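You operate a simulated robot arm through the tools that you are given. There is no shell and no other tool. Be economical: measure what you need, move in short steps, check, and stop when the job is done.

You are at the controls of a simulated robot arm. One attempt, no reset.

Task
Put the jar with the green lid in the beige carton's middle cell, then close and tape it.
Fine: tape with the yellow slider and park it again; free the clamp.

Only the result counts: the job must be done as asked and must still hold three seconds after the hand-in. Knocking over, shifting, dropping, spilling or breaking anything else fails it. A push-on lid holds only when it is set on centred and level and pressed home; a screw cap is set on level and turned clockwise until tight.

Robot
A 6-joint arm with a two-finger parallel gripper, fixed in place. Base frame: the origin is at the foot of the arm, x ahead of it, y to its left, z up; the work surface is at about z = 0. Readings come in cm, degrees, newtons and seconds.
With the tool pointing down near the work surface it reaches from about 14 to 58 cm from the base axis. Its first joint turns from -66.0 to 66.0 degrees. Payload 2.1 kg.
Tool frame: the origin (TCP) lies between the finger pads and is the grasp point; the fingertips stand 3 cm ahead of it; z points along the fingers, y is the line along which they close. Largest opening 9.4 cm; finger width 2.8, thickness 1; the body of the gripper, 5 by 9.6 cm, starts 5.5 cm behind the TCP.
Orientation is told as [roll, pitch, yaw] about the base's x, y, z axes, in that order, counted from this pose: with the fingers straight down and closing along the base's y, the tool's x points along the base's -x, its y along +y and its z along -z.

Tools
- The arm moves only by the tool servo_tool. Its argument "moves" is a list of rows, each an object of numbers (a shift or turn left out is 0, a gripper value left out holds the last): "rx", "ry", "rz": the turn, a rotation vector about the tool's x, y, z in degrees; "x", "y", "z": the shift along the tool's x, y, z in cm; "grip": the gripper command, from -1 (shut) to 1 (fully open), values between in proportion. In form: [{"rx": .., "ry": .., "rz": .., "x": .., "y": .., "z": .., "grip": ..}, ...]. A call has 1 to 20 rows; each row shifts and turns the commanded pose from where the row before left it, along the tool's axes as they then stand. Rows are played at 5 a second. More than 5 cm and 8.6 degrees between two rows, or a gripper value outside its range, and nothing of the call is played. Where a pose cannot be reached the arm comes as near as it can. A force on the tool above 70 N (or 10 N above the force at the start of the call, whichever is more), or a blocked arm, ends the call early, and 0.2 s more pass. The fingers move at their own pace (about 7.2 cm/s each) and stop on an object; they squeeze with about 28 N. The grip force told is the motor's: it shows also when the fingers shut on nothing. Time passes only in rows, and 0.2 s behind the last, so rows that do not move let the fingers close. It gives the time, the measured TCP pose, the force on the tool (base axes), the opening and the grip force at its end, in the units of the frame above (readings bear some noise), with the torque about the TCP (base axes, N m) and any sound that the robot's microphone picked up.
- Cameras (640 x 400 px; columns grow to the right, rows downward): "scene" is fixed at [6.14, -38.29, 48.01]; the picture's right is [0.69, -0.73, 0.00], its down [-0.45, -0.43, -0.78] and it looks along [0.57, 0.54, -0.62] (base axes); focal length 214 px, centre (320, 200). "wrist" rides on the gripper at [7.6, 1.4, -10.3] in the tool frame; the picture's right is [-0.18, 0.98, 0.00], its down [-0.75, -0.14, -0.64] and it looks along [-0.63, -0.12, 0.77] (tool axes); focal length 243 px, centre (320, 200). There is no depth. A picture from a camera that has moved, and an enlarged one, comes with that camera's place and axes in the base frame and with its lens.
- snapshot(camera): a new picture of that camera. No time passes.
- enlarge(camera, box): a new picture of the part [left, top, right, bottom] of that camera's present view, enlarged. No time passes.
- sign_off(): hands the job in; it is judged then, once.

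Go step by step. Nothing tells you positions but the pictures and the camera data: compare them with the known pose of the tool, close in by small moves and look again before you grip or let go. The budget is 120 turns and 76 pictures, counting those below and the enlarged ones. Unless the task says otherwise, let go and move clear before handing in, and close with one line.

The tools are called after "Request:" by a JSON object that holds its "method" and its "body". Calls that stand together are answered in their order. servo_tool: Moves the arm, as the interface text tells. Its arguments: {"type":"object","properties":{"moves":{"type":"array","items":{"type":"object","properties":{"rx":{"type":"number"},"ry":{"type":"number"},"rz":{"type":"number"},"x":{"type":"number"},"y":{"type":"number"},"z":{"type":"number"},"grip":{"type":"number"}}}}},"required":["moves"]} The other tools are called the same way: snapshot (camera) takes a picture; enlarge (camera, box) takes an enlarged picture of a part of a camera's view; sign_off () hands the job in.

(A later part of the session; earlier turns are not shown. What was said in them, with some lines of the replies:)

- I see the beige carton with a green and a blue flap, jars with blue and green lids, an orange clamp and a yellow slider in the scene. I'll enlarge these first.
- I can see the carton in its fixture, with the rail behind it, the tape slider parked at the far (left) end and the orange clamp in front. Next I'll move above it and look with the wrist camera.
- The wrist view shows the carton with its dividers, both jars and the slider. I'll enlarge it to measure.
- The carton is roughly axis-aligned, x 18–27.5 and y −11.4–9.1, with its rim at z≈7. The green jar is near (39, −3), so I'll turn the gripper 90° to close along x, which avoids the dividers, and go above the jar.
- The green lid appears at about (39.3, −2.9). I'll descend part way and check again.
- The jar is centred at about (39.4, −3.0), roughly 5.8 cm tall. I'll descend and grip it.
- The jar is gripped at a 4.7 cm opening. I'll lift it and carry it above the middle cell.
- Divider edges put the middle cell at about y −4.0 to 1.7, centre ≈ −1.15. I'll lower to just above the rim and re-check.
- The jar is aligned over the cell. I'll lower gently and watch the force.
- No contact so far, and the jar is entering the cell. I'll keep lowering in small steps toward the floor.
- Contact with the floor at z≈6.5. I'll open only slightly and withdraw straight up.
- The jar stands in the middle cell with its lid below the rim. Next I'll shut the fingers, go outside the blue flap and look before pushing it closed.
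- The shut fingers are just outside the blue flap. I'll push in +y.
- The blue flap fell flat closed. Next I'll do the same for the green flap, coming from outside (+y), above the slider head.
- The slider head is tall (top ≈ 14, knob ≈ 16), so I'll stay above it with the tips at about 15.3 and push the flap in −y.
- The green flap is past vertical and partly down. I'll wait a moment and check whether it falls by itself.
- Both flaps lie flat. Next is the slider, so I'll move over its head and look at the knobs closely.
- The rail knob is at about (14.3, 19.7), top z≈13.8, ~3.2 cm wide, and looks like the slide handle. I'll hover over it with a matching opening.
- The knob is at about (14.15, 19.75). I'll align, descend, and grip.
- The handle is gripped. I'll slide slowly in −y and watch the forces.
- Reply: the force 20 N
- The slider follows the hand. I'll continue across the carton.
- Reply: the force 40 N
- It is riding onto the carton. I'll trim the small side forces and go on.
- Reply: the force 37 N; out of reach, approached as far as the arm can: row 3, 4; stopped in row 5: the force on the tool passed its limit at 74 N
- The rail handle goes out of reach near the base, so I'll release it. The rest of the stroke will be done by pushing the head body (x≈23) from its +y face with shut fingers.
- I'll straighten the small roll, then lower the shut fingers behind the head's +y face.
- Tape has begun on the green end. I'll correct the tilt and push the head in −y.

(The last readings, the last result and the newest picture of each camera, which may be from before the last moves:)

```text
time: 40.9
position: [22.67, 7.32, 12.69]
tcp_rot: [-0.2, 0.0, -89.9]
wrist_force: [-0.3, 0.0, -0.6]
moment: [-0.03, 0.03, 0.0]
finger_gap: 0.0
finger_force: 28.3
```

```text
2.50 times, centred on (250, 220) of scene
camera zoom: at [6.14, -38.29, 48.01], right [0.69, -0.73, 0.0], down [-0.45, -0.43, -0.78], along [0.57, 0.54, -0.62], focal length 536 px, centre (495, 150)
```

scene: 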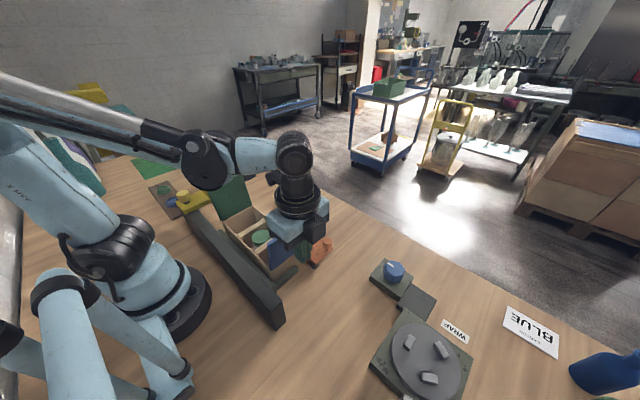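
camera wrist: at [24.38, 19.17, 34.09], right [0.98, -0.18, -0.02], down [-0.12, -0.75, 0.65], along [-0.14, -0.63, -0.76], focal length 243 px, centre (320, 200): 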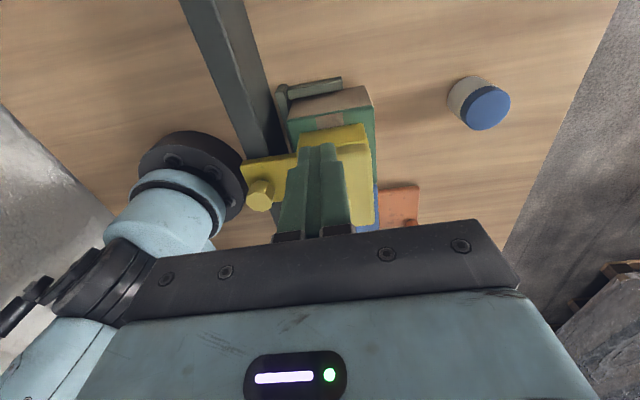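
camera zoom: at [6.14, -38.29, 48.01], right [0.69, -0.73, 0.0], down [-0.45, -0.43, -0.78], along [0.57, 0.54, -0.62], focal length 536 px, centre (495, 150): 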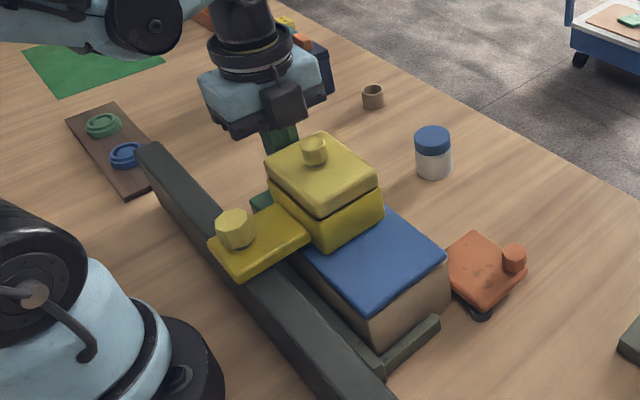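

The head moves under the push with no resistance. I'll continue to the far end.

Request:
{"method": "servo_tool", "body": {"moves": [{"x": -1}, {"x": -1}, {"x": -1}, {"x": -1}, {"x": -1}, {"x": -1}, {"x": -1}, {"x": -1}, {"x": -1}, {"x": -1}, {}]}}

Request:
{"method": "enlarge", "body": {"camera": "scene", "box": [150, 140, 350, 340]}}

```text
time: 43.3
position: [22.56, -2.66, 12.65]
tcp_rot: [-0.1, 0.1, -89.9]
wrist_force: [0.0, -0.2, -0.1]
moment: [0.01, 0.0, -0.05]
finger_gap: 0.0
finger_force: 28.0
```

```text
2.00 times, centred on (250, 240) of scene
camera zoom: at [6.14, -38.29, 48.01], right [0.69, -0.73, 0.0], down [-0.45, -0.43, -0.78], along [0.57, 0.54, -0.62], focal length 429 px, centre (460, 120)
```

zoom: 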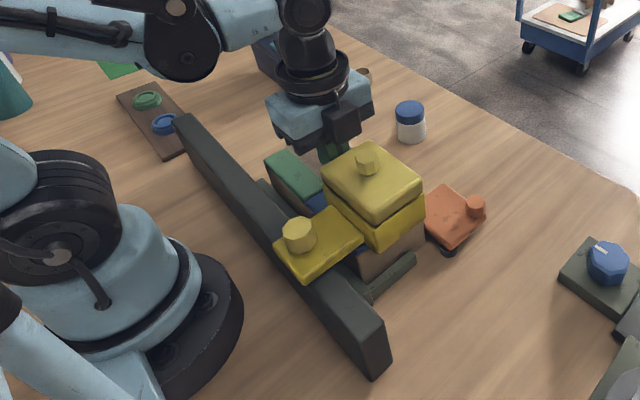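

Request:
{"method": "servo_tool", "body": {"moves": [{"x": -1}, {"x": -1}, {"x": -1}, {"x": -1}, {"x": -1}, {"x": -1}, {"x": -1}, {"x": -1}, {"x": -0.5}, {}]}}

Request:
{"method": "enlarge", "body": {"camera": "scene", "box": [150, 140, 350, 340]}}

Request:
{"method": "snapshot", "body": {"camera": "wrist"}}

```text
time: 44.6
position: [22.6, -7.18, 12.77]
tcp_rot: [-0.3, 1.8, -89.4]
wrist_force: [1.4, 13.3, 6.1]
moment: [-0.4, 0.07, -0.11]
finger_gap: 0.0
finger_force: 28.2
stopped in row 6: the force on the tool passed its limit at 86 N (the readings are from after the stop); the commanded pose is now the measured one
```

```text
2.00 times, centred on (250, 240) of scene
camera zoom: at [6.14, -38.29, 48.01], right [0.69, -0.73, 0.0], down [-0.45, -0.43, -0.78], along [0.57, 0.54, -0.62], focal length 429 px, centre (460, 120)
```

zoom: 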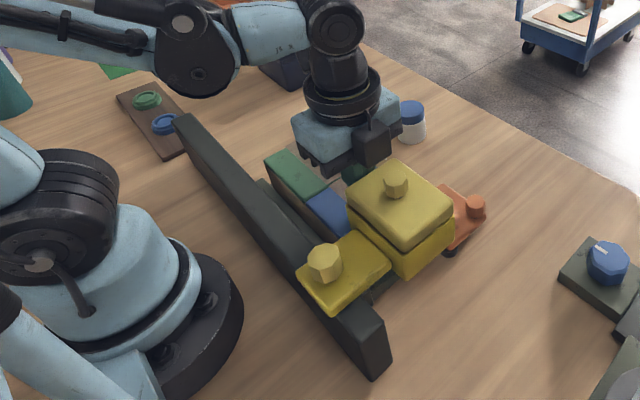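

```text
28 pictures are left
camera wrist: at [23.96, 0.09, 23.27], right [0.98, -0.17, -0.01], down [-0.13, -0.77, 0.62], along [-0.12, -0.61, -0.79], focal length 243 px, centre (320, 200)
```

wrist: 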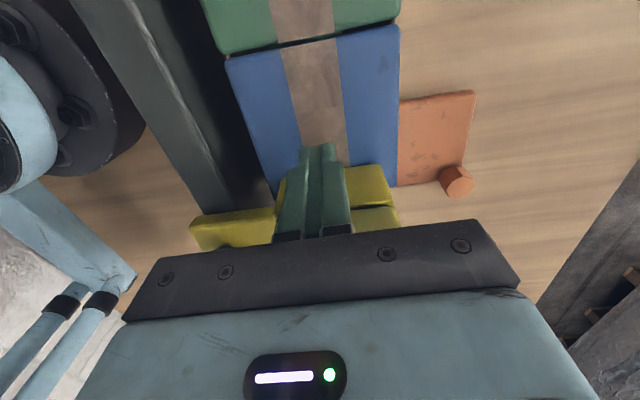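

A tape strip runs along the carton and the slider hit its far stop. I'll go over to its −y side and push it back to park.

Request:
{"method": "servo_tool", "body": {"moves": [{"x": 1, "ry": -1.8, "rz": 0.5}, {"z": -5}, {"z": -5}, {"z": -2}, {"x": -5}, {"x": -5}, {"x": -5}, {"x": -1.5}, {}]}}

Request:
{"method": "snapshot", "body": {"camera": "wrist"}}

```text
time: 46.6
position: [22.78, -22.86, 24.77]
tcp_rot: [-0.4, -0.2, -90.1]
wrist_force: [0.4, 0.6, 0.4]
moment: [0.02, 0.0, -0.02]
finger_gap: 0.02
finger_force: 27.7
```

```text
27 pictures are left
camera wrist: at [24.22, -15.28, 35.01], right [0.98, -0.18, 0.0], down [-0.14, -0.75, 0.65], along [-0.12, -0.63, -0.76], focal length 243 px, centre (320, 200)
```

wrist: 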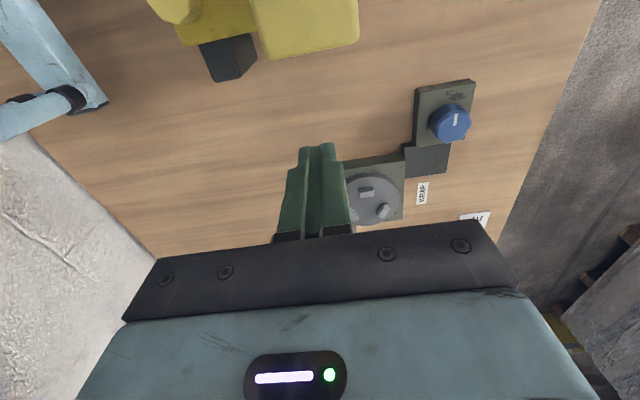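

Request:
{"method": "servo_tool", "body": {"moves": [{"z": 4.5}, {"z": 4.5}, {"z": 3.1}, {"x": 1}, {"x": 1}, {"x": 1}, {"x": 1}, {"x": 1}, {}]}}

Request:
{"method": "enlarge", "body": {"camera": "scene", "box": [150, 140, 350, 340]}}

```text
time: 48.6
position: [22.66, -17.64, 12.62]
tcp_rot: [-0.3, -0.2, -90.0]
wrist_force: [-0.5, -1.3, -0.1]
moment: [0.01, -0.01, 0.01]
finger_gap: 0.0
finger_force: 27.8
```

```text
2.00 times, centred on (250, 240) of scene
camera zoom: at [6.14, -38.29, 48.01], right [0.69, -0.73, 0.0], down [-0.45, -0.43, -0.78], along [0.57, 0.54, -0.62], focal length 429 px, centre (460, 120)
```

zoom: 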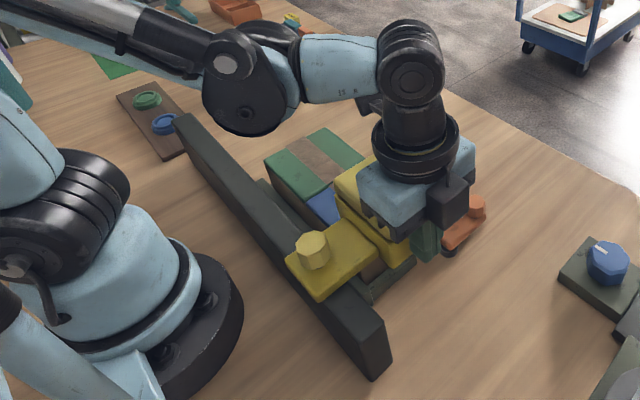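

Request:
{"method": "servo_tool", "body": {"moves": [{"x": 1.3}, {"x": 1.3}, {"x": 1.3}, {"x": 1.3}, {"x": 1.3}, {"x": 1.3}, {"x": 1.3}, {"x": 1.3}, {"x": 1.3}, {"x": 1.3}, {"x": 1.3}, {"x": 1.3}, {"x": 1.3}, {"x": 1.3}, {"x": 1.3}, {"x": 1.3}, {"x": 1.3}, {"x": 1.3}, {"x": 1.3}, {}]}}

Request:
{"method": "enlarge", "body": {"camera": "scene", "box": [130, 120, 330, 320]}}

```text
time: 52.8
position: [22.59, 6.84, 12.58]
tcp_rot: [-0.4, -0.2, -89.9]
wrist_force: [-0.5, -0.7, 1.0]
moment: [0.02, 0.0, 0.05]
finger_gap: 0.0
finger_force: 27.8
```

```text
2.00 times, centred on (230, 220) of scene
camera zoom: at [6.14, -38.29, 48.01], right [0.69, -0.73, 0.0], down [-0.45, -0.43, -0.78], along [0.57, 0.54, -0.62], focal length 429 px, centre (500, 160)
```

zoom: 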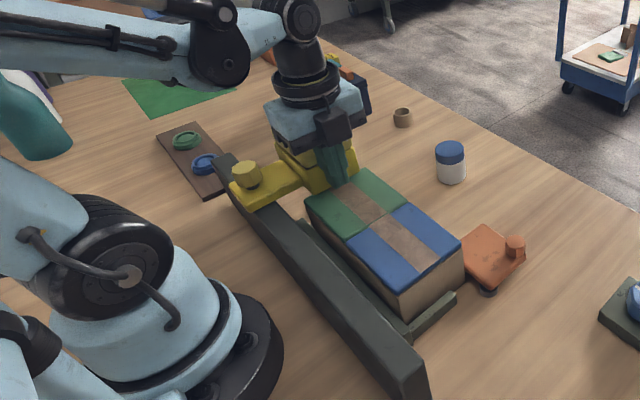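

The tape is laid from end to end. I'll push on to park, slowing near the stop.

Request:
{"method": "servo_tool", "body": {"moves": [{"x": 1.2}, {"x": 1.2}, {"x": 1.2}, {"x": 1}, {"x": 0.5}, {"x": 0.3}, {"x": 0.3}, {"x": 0.3}, {}]}}

Request:
{"method": "enlarge", "body": {"camera": "scene", "box": [150, 140, 270, 220]}}

```text
time: 54.8
position: [22.52, 12.74, 12.6]
tcp_rot: [-0.2, -0.1, -90.0]
wrist_force: [0.6, -0.3, -0.3]
moment: [-0.03, 0.01, 0.01]
finger_gap: 0.0
finger_force: 27.7
```

```text
5.00 times, centred on (210, 180) of scene
camera zoom: at [6.14, -38.29, 48.01], right [0.69, -0.73, 0.0], down [-0.45, -0.43, -0.78], along [0.57, 0.54, -0.62], focal length 1072 px, centre (870, 300)
```

zoom: 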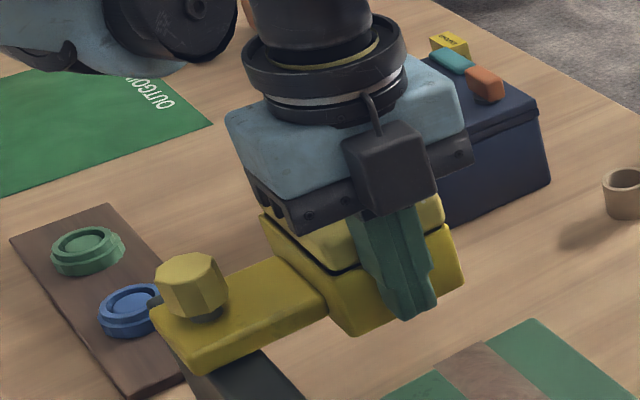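

It is about 3–4 mm short of its original place. I'll nudge it further.

Request:
{"method": "servo_tool", "body": {"moves": [{"x": 0.2}, {"x": 0.2}, {"x": 0.1}, {"x": 0.1}, {}]}}

Request:
{"method": "enlarge", "body": {"camera": "scene", "box": [150, 140, 270, 220]}}

```text
time: 56.0
position: [22.66, 13.18, 12.43]
tcp_rot: [-0.2, -0.9, -90.1]
wrist_force: [0.7, -44.1, 17.5]
moment: [0.86, 0.11, 0.26]
finger_gap: 0.0
finger_force: 28.0
```

```text
5.00 times, centred on (210, 180) of scene
camera zoom: at [6.13, -38.3, 48.0], right [0.69, -0.73, 0.0], down [-0.45, -0.43, -0.78], along [0.57, 0.54, -0.62], focal length 1072 px, centre (870, 300)
```

zoom: 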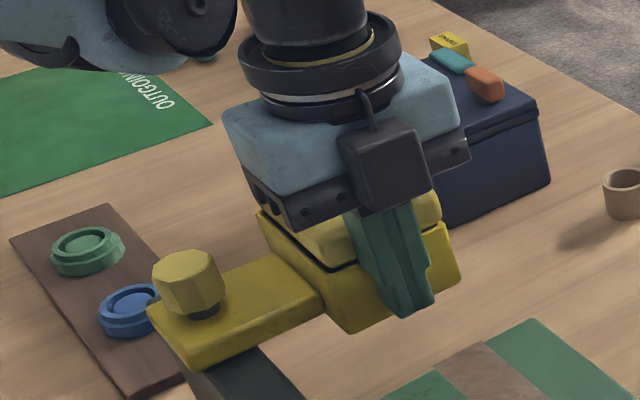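

The slider is back at its stop, matching its original place. I'll retreat and inspect the orange clamp.

Request:
{"method": "servo_tool", "body": {"moves": [{"x": -0.5}, {"x": -0.5}, {"z": -4}, {"z": -4}, {"x": -4, "y": 2}, {"x": -4, "y": 2.5}, {"x": -4, "y": 2}, {"x": -2, "y": 2}, {}]}}

Request:
{"method": "enlarge", "body": {"camera": "wrist", "box": [200, 0, 440, 170]}}

Request:
{"method": "enlarge", "body": {"camera": "scene", "box": [270, 210, 350, 280]}}

```text
time: 58.0
position: [31.09, -1.55, 20.54]
tcp_rot: [-0.2, -0.2, -90.1]
wrist_force: [0.2, 0.1, 0.7]
moment: [0.03, 0.03, 0.03]
finger_gap: 0.0
finger_force: 27.8
```

```text
2.35 times, centred on (320, 85) of wrist
camera zoom: at [32.48, 6.14, 30.84], right [0.98, -0.18, 0.0], down [-0.14, -0.75, 0.65], along [-0.12, -0.63, -0.76], focal length 571 px, centre (320, 471)
```

zoom: 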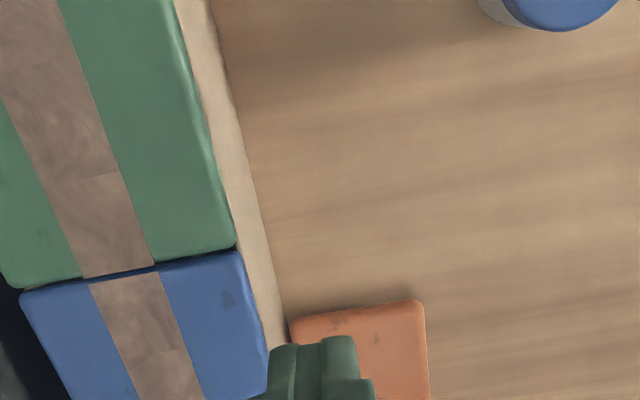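

```text
5.71 times, centred on (310, 245) of scene
camera zoom: at [6.14, -38.29, 48.01], right [0.69, -0.73, 0.0], down [-0.45, -0.43, -0.78], along [0.57, 0.54, -0.62], focal length 1226 px, centre (377, -57)
```

zoom: 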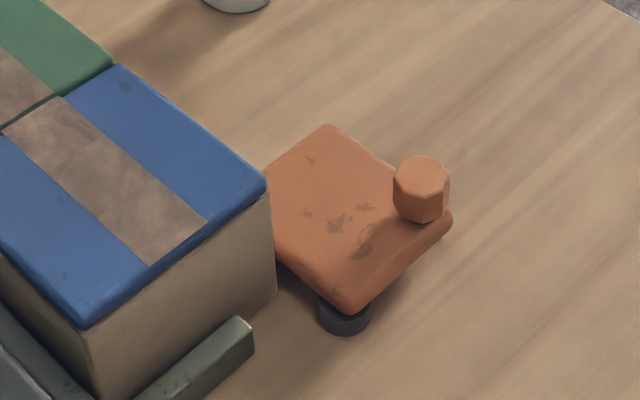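

The clamp is a raised orange plate with a knob and a dark post under it, pressing the carton's +x wall. I'll take a clearer look from over its −y side.

Request:
{"method": "servo_tool", "body": {"moves": [{"x": -4, "y": 1}, {"x": -4, "y": 1}, {"x": -3}, {}]}}

Request:
{"method": "enlarge", "body": {"camera": "wrist", "box": [200, 0, 440, 170]}}

```text
time: 59.0
position: [33.36, -12.39, 20.65]
tcp_rot: [-0.2, -0.2, -90.0]
wrist_force: [-0.1, 0.0, -0.3]
moment: [-0.03, 0.03, 0.01]
finger_gap: 0.0
finger_force: 28.1
```

```text
2.35 times, centred on (320, 85) of wrist
camera zoom: at [34.66, -4.81, 30.96], right [0.98, -0.18, 0.0], down [-0.14, -0.75, 0.65], along [-0.12, -0.63, -0.76], focal length 571 px, centre (320, 471)
```

zoom: 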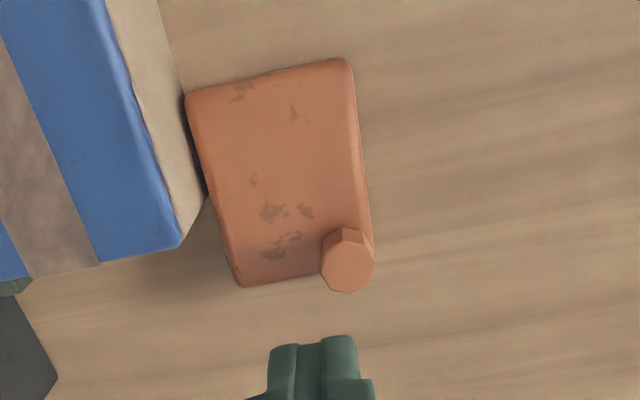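

The clamp plate spans about x 28.5–35 and y −7 to −15. A pivot-like post sits under its corner near (28.9, −14.6) and the knob is at (34.0, −14.7), so I'll bring the shut fingers to the knob's +y side and look.

Request:
{"method": "servo_tool", "body": {"moves": [{"x": 1.0, "y": 0.6, "z": 4}, {"z": 4}, {"z": 3.5}, {"z": 1.9}, {}]}}

Request:
{"method": "enlarge", "body": {"camera": "wrist", "box": [200, 60, 440, 230]}}

Request:
{"method": "enlarge", "body": {"camera": "scene", "box": [270, 200, 350, 270]}}

```text
time: 60.2
position: [33.68, -11.67, 7.31]
tcp_rot: [-0.3, -0.2, -90.1]
wrist_force: [-0.4, -0.4, 0.5]
moment: [-0.01, -0.04, -0.03]
finger_gap: 0.0
finger_force: 28.1
```

```text
2.35 times, centred on (320, 145) of wrist
camera zoom: at [35.05, -4.04, 17.6], right [0.98, -0.18, 0.0], down [-0.14, -0.75, 0.65], along [-0.12, -0.63, -0.76], focal length 571 px, centre (320, 329)
```

zoom: 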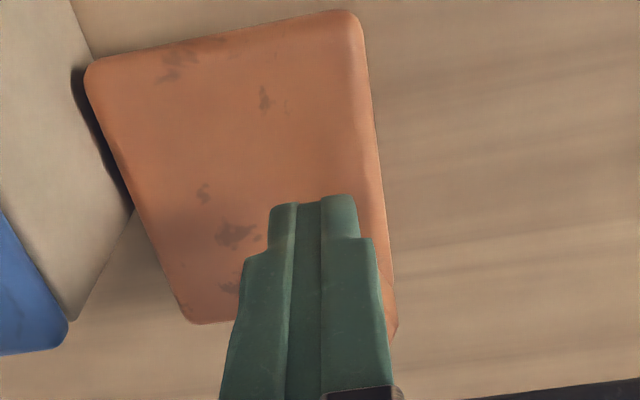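

```text
5.71 times, centred on (310, 235) of scene
camera zoom: at [6.14, -38.29, 48.01], right [0.69, -0.73, 0.0], down [-0.45, -0.43, -0.78], along [0.57, 0.54, -0.62], focal length 1226 px, centre (377, 0)
```

zoom: 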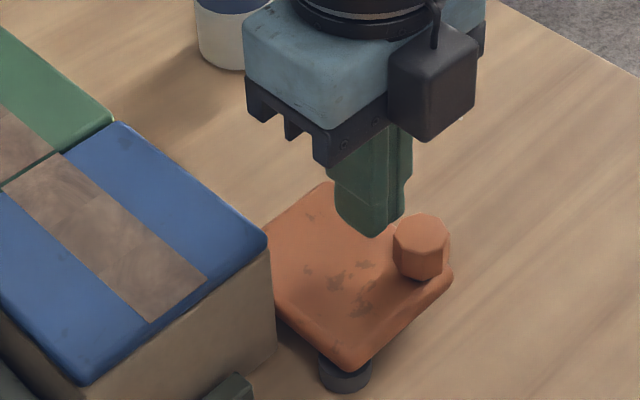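

The fingers are just on the knob's +y side. I'll push gently in −y.

Request:
{"method": "servo_tool", "body": {"moves": [{"x": -0.3, "z": 0.2, "y": 0.2}, {"x": -0.3}, {"x": -0.2}, {"x": -0.2}, {"x": -0.2}, {}]}}

Request:
{"method": "enlarge", "body": {"camera": "scene", "box": [270, 200, 350, 270]}}

```text
time: 61.6
position: [33.9, -12.67, 6.88]
tcp_rot: [-0.2, -0.2, -89.9]
wrist_force: [0.7, 0.4, -0.5]
moment: [-0.02, 0.0, 0.03]
finger_gap: 0.01
finger_force: 28.5
```

```text
5.71 times, centred on (310, 235) of scene
camera zoom: at [6.14, -38.29, 48.01], right [0.69, -0.73, 0.0], down [-0.45, -0.43, -0.78], along [0.57, 0.54, -0.62], focal length 1226 px, centre (377, 0)
```

zoom: 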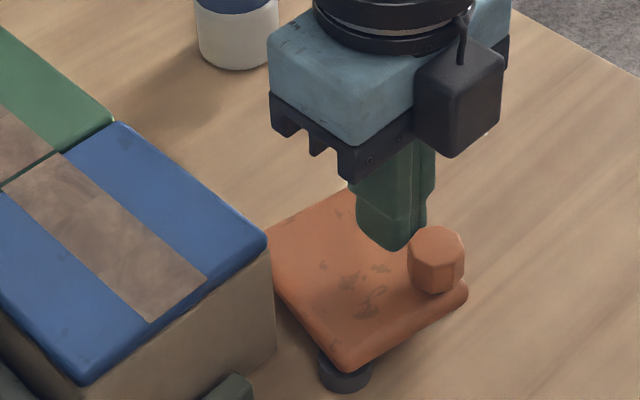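

The clamp swings about the post. I'll follow the arc further.

Request:
{"method": "servo_tool", "body": {"moves": [{"y": 0.3, "x": -0.7}, {"y": 0.3, "x": -0.73}, {"y": -0.05, "x": -0.9}, {"y": -0.1, "x": -1.05}, {"y": -0.4, "x": -0.9}, {"y": -0.45, "x": -0.85}, {}]}}

Request:
{"method": "enlarge", "body": {"camera": "scene", "box": [260, 200, 370, 290]}}

```text
time: 63.2
position: [33.42, -17.87, 7.0]
tcp_rot: [-0.3, -0.2, -89.9]
wrist_force: [0.5, 0.0, 0.1]
moment: [0.01, -0.02, -0.02]
finger_gap: 0.0
finger_force: 28.2
```

```text
4.44 times, centred on (315, 245) of scene
camera zoom: at [6.14, -38.29, 48.01], right [0.69, -0.73, 0.0], down [-0.45, -0.43, -0.78], along [0.57, 0.54, -0.62], focal length 953 px, centre (342, 0)
```

zoom: 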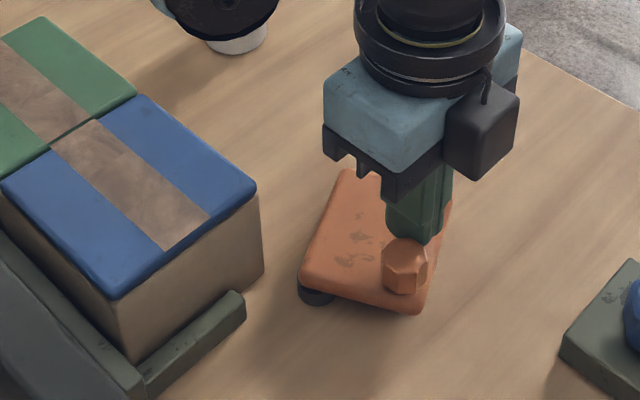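

The clamp is swung well clear. I'll push a bit further toward its end stop.

Request:
{"method": "servo_tool", "body": {"moves": [{"y": -0.6, "x": -0.7}, {"y": -0.65, "x": -0.6}, {"y": -0.45, "x": -0.3}, {"y": -0.4, "x": -0.2}, {}]}}

Request:
{"method": "enlarge", "body": {"camera": "scene", "box": [260, 200, 370, 290]}}

```text
time: 64.4
position: [31.34, -19.57, 7.07]
tcp_rot: [-0.3, -0.1, -90.0]
wrist_force: [1.4, 0.3, -0.7]
moment: [0.02, -0.03, -0.03]
finger_gap: 0.02
finger_force: 28.1
```

```text
4.44 times, centred on (315, 245) of scene
camera zoom: at [6.14, -38.29, 48.01], right [0.69, -0.73, 0.0], down [-0.45, -0.43, -0.78], along [0.57, 0.54, -0.62], focal length 953 px, centre (342, 0)
```

zoom: 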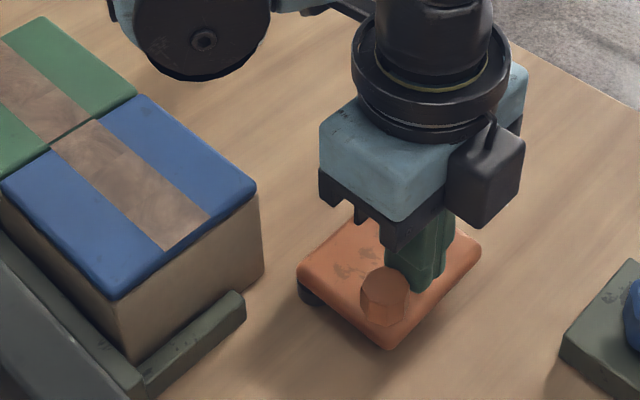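

The clamp is open about 85°, well away from the carton. I'll retreat and take a final look.

Request:
{"method": "servo_tool", "body": {"moves": [{"y": 0.5, "x": 0.3}, {"z": -4}, {"z": -5}, {"z": -5}, {"z": -5, "y": 2}, {"z": -4, "y": 3}, {}, {}]}}

Request:
{"method": "snapshot", "body": {"camera": "scene"}}

Request:
{"method": "enlarge", "body": {"camera": "scene", "box": [150, 130, 350, 310]}}

```text
refused: row 5 steps farther than a row can; nothing moved
```

```text
14 pictures are left
```

scene: 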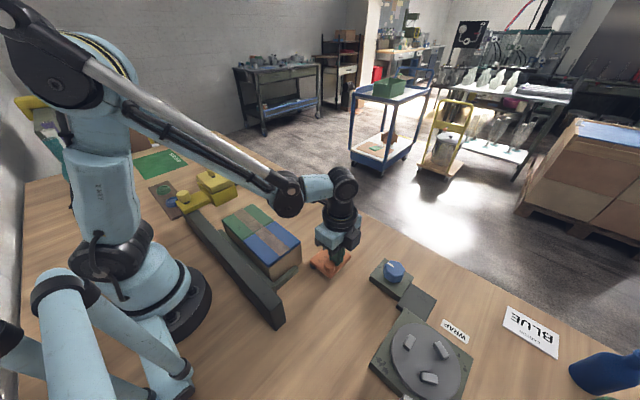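

```text
2.22 times, centred on (250, 220) of scene
camera zoom: at [6.14, -38.29, 48.01], right [0.69, -0.73, 0.0], down [-0.45, -0.43, -0.78], along [0.57, 0.54, -0.62], focal length 477 px, centre (476, 156)
```

zoom: 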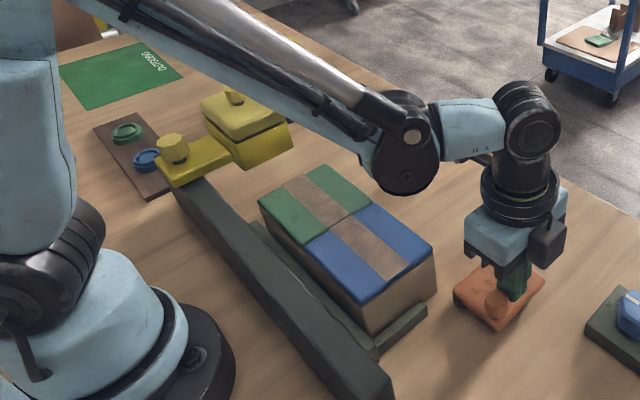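

That step was refused because one row was too long. I'll retreat with shorter rows.

Request:
{"method": "servo_tool", "body": {"moves": [{"y": 0.5, "x": 0.3}, {"z": -4}, {"z": -4.5}, {"z": -4.5}, {"z": -4.5}, {"z": -4}, {}, {}]}}

Request:
{"method": "enlarge", "body": {"camera": "scene", "box": [150, 130, 370, 310]}}

Request:
{"method": "snapshot", "body": {"camera": "wrist"}}

```text
time: 66.2
position: [31.75, -19.33, 28.55]
tcp_rot: [-0.3, -0.2, -90.1]
wrist_force: [0.0, -0.6, -0.7]
moment: [0.01, 0.0, 0.0]
finger_gap: 0.01
finger_force: 27.7
```

```text
2.22 times, centred on (260, 220) of scene
camera zoom: at [6.14, -38.29, 48.01], right [0.69, -0.73, 0.0], down [-0.45, -0.43, -0.78], along [0.57, 0.54, -0.62], focal length 477 px, centre (453, 156)
```

zoom: 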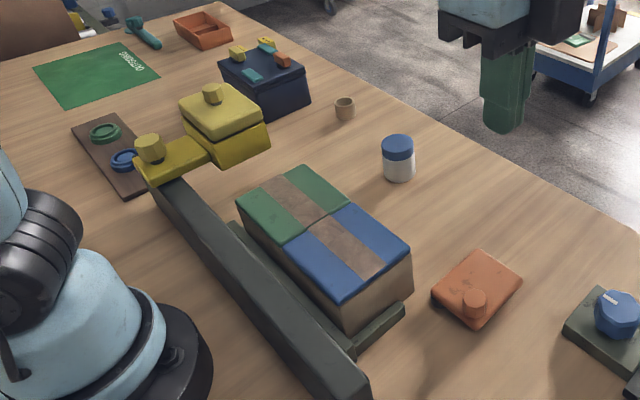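

```text
11 pictures are left
camera wrist: at [33.22, -11.69, 38.81], right [0.98, -0.18, 0.0], down [-0.14, -0.75, 0.65], along [-0.12, -0.63, -0.76], focal length 243 px, centre (320, 200)
```

wrist: 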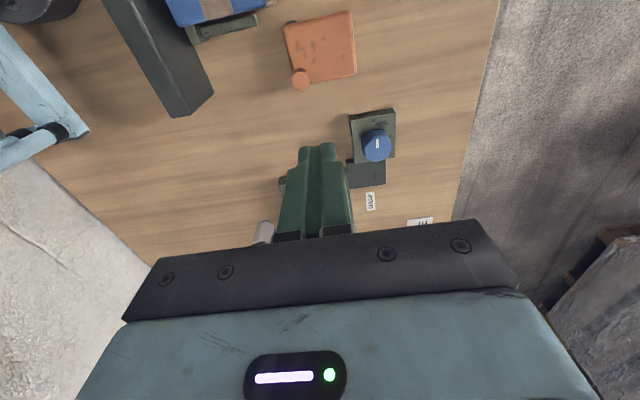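

The carton is closed and taped, the slider is parked, the clamp is swung free and nothing else has moved, so I'm handing in.

Request:
{"method": "sign_off", "body": {}}

```text
The job is handed in.
```

The green-lidded jar is in the carton's middle cell. The flaps are closed and taped, the yellow slider is back at its stop, and the clamp is swung free.
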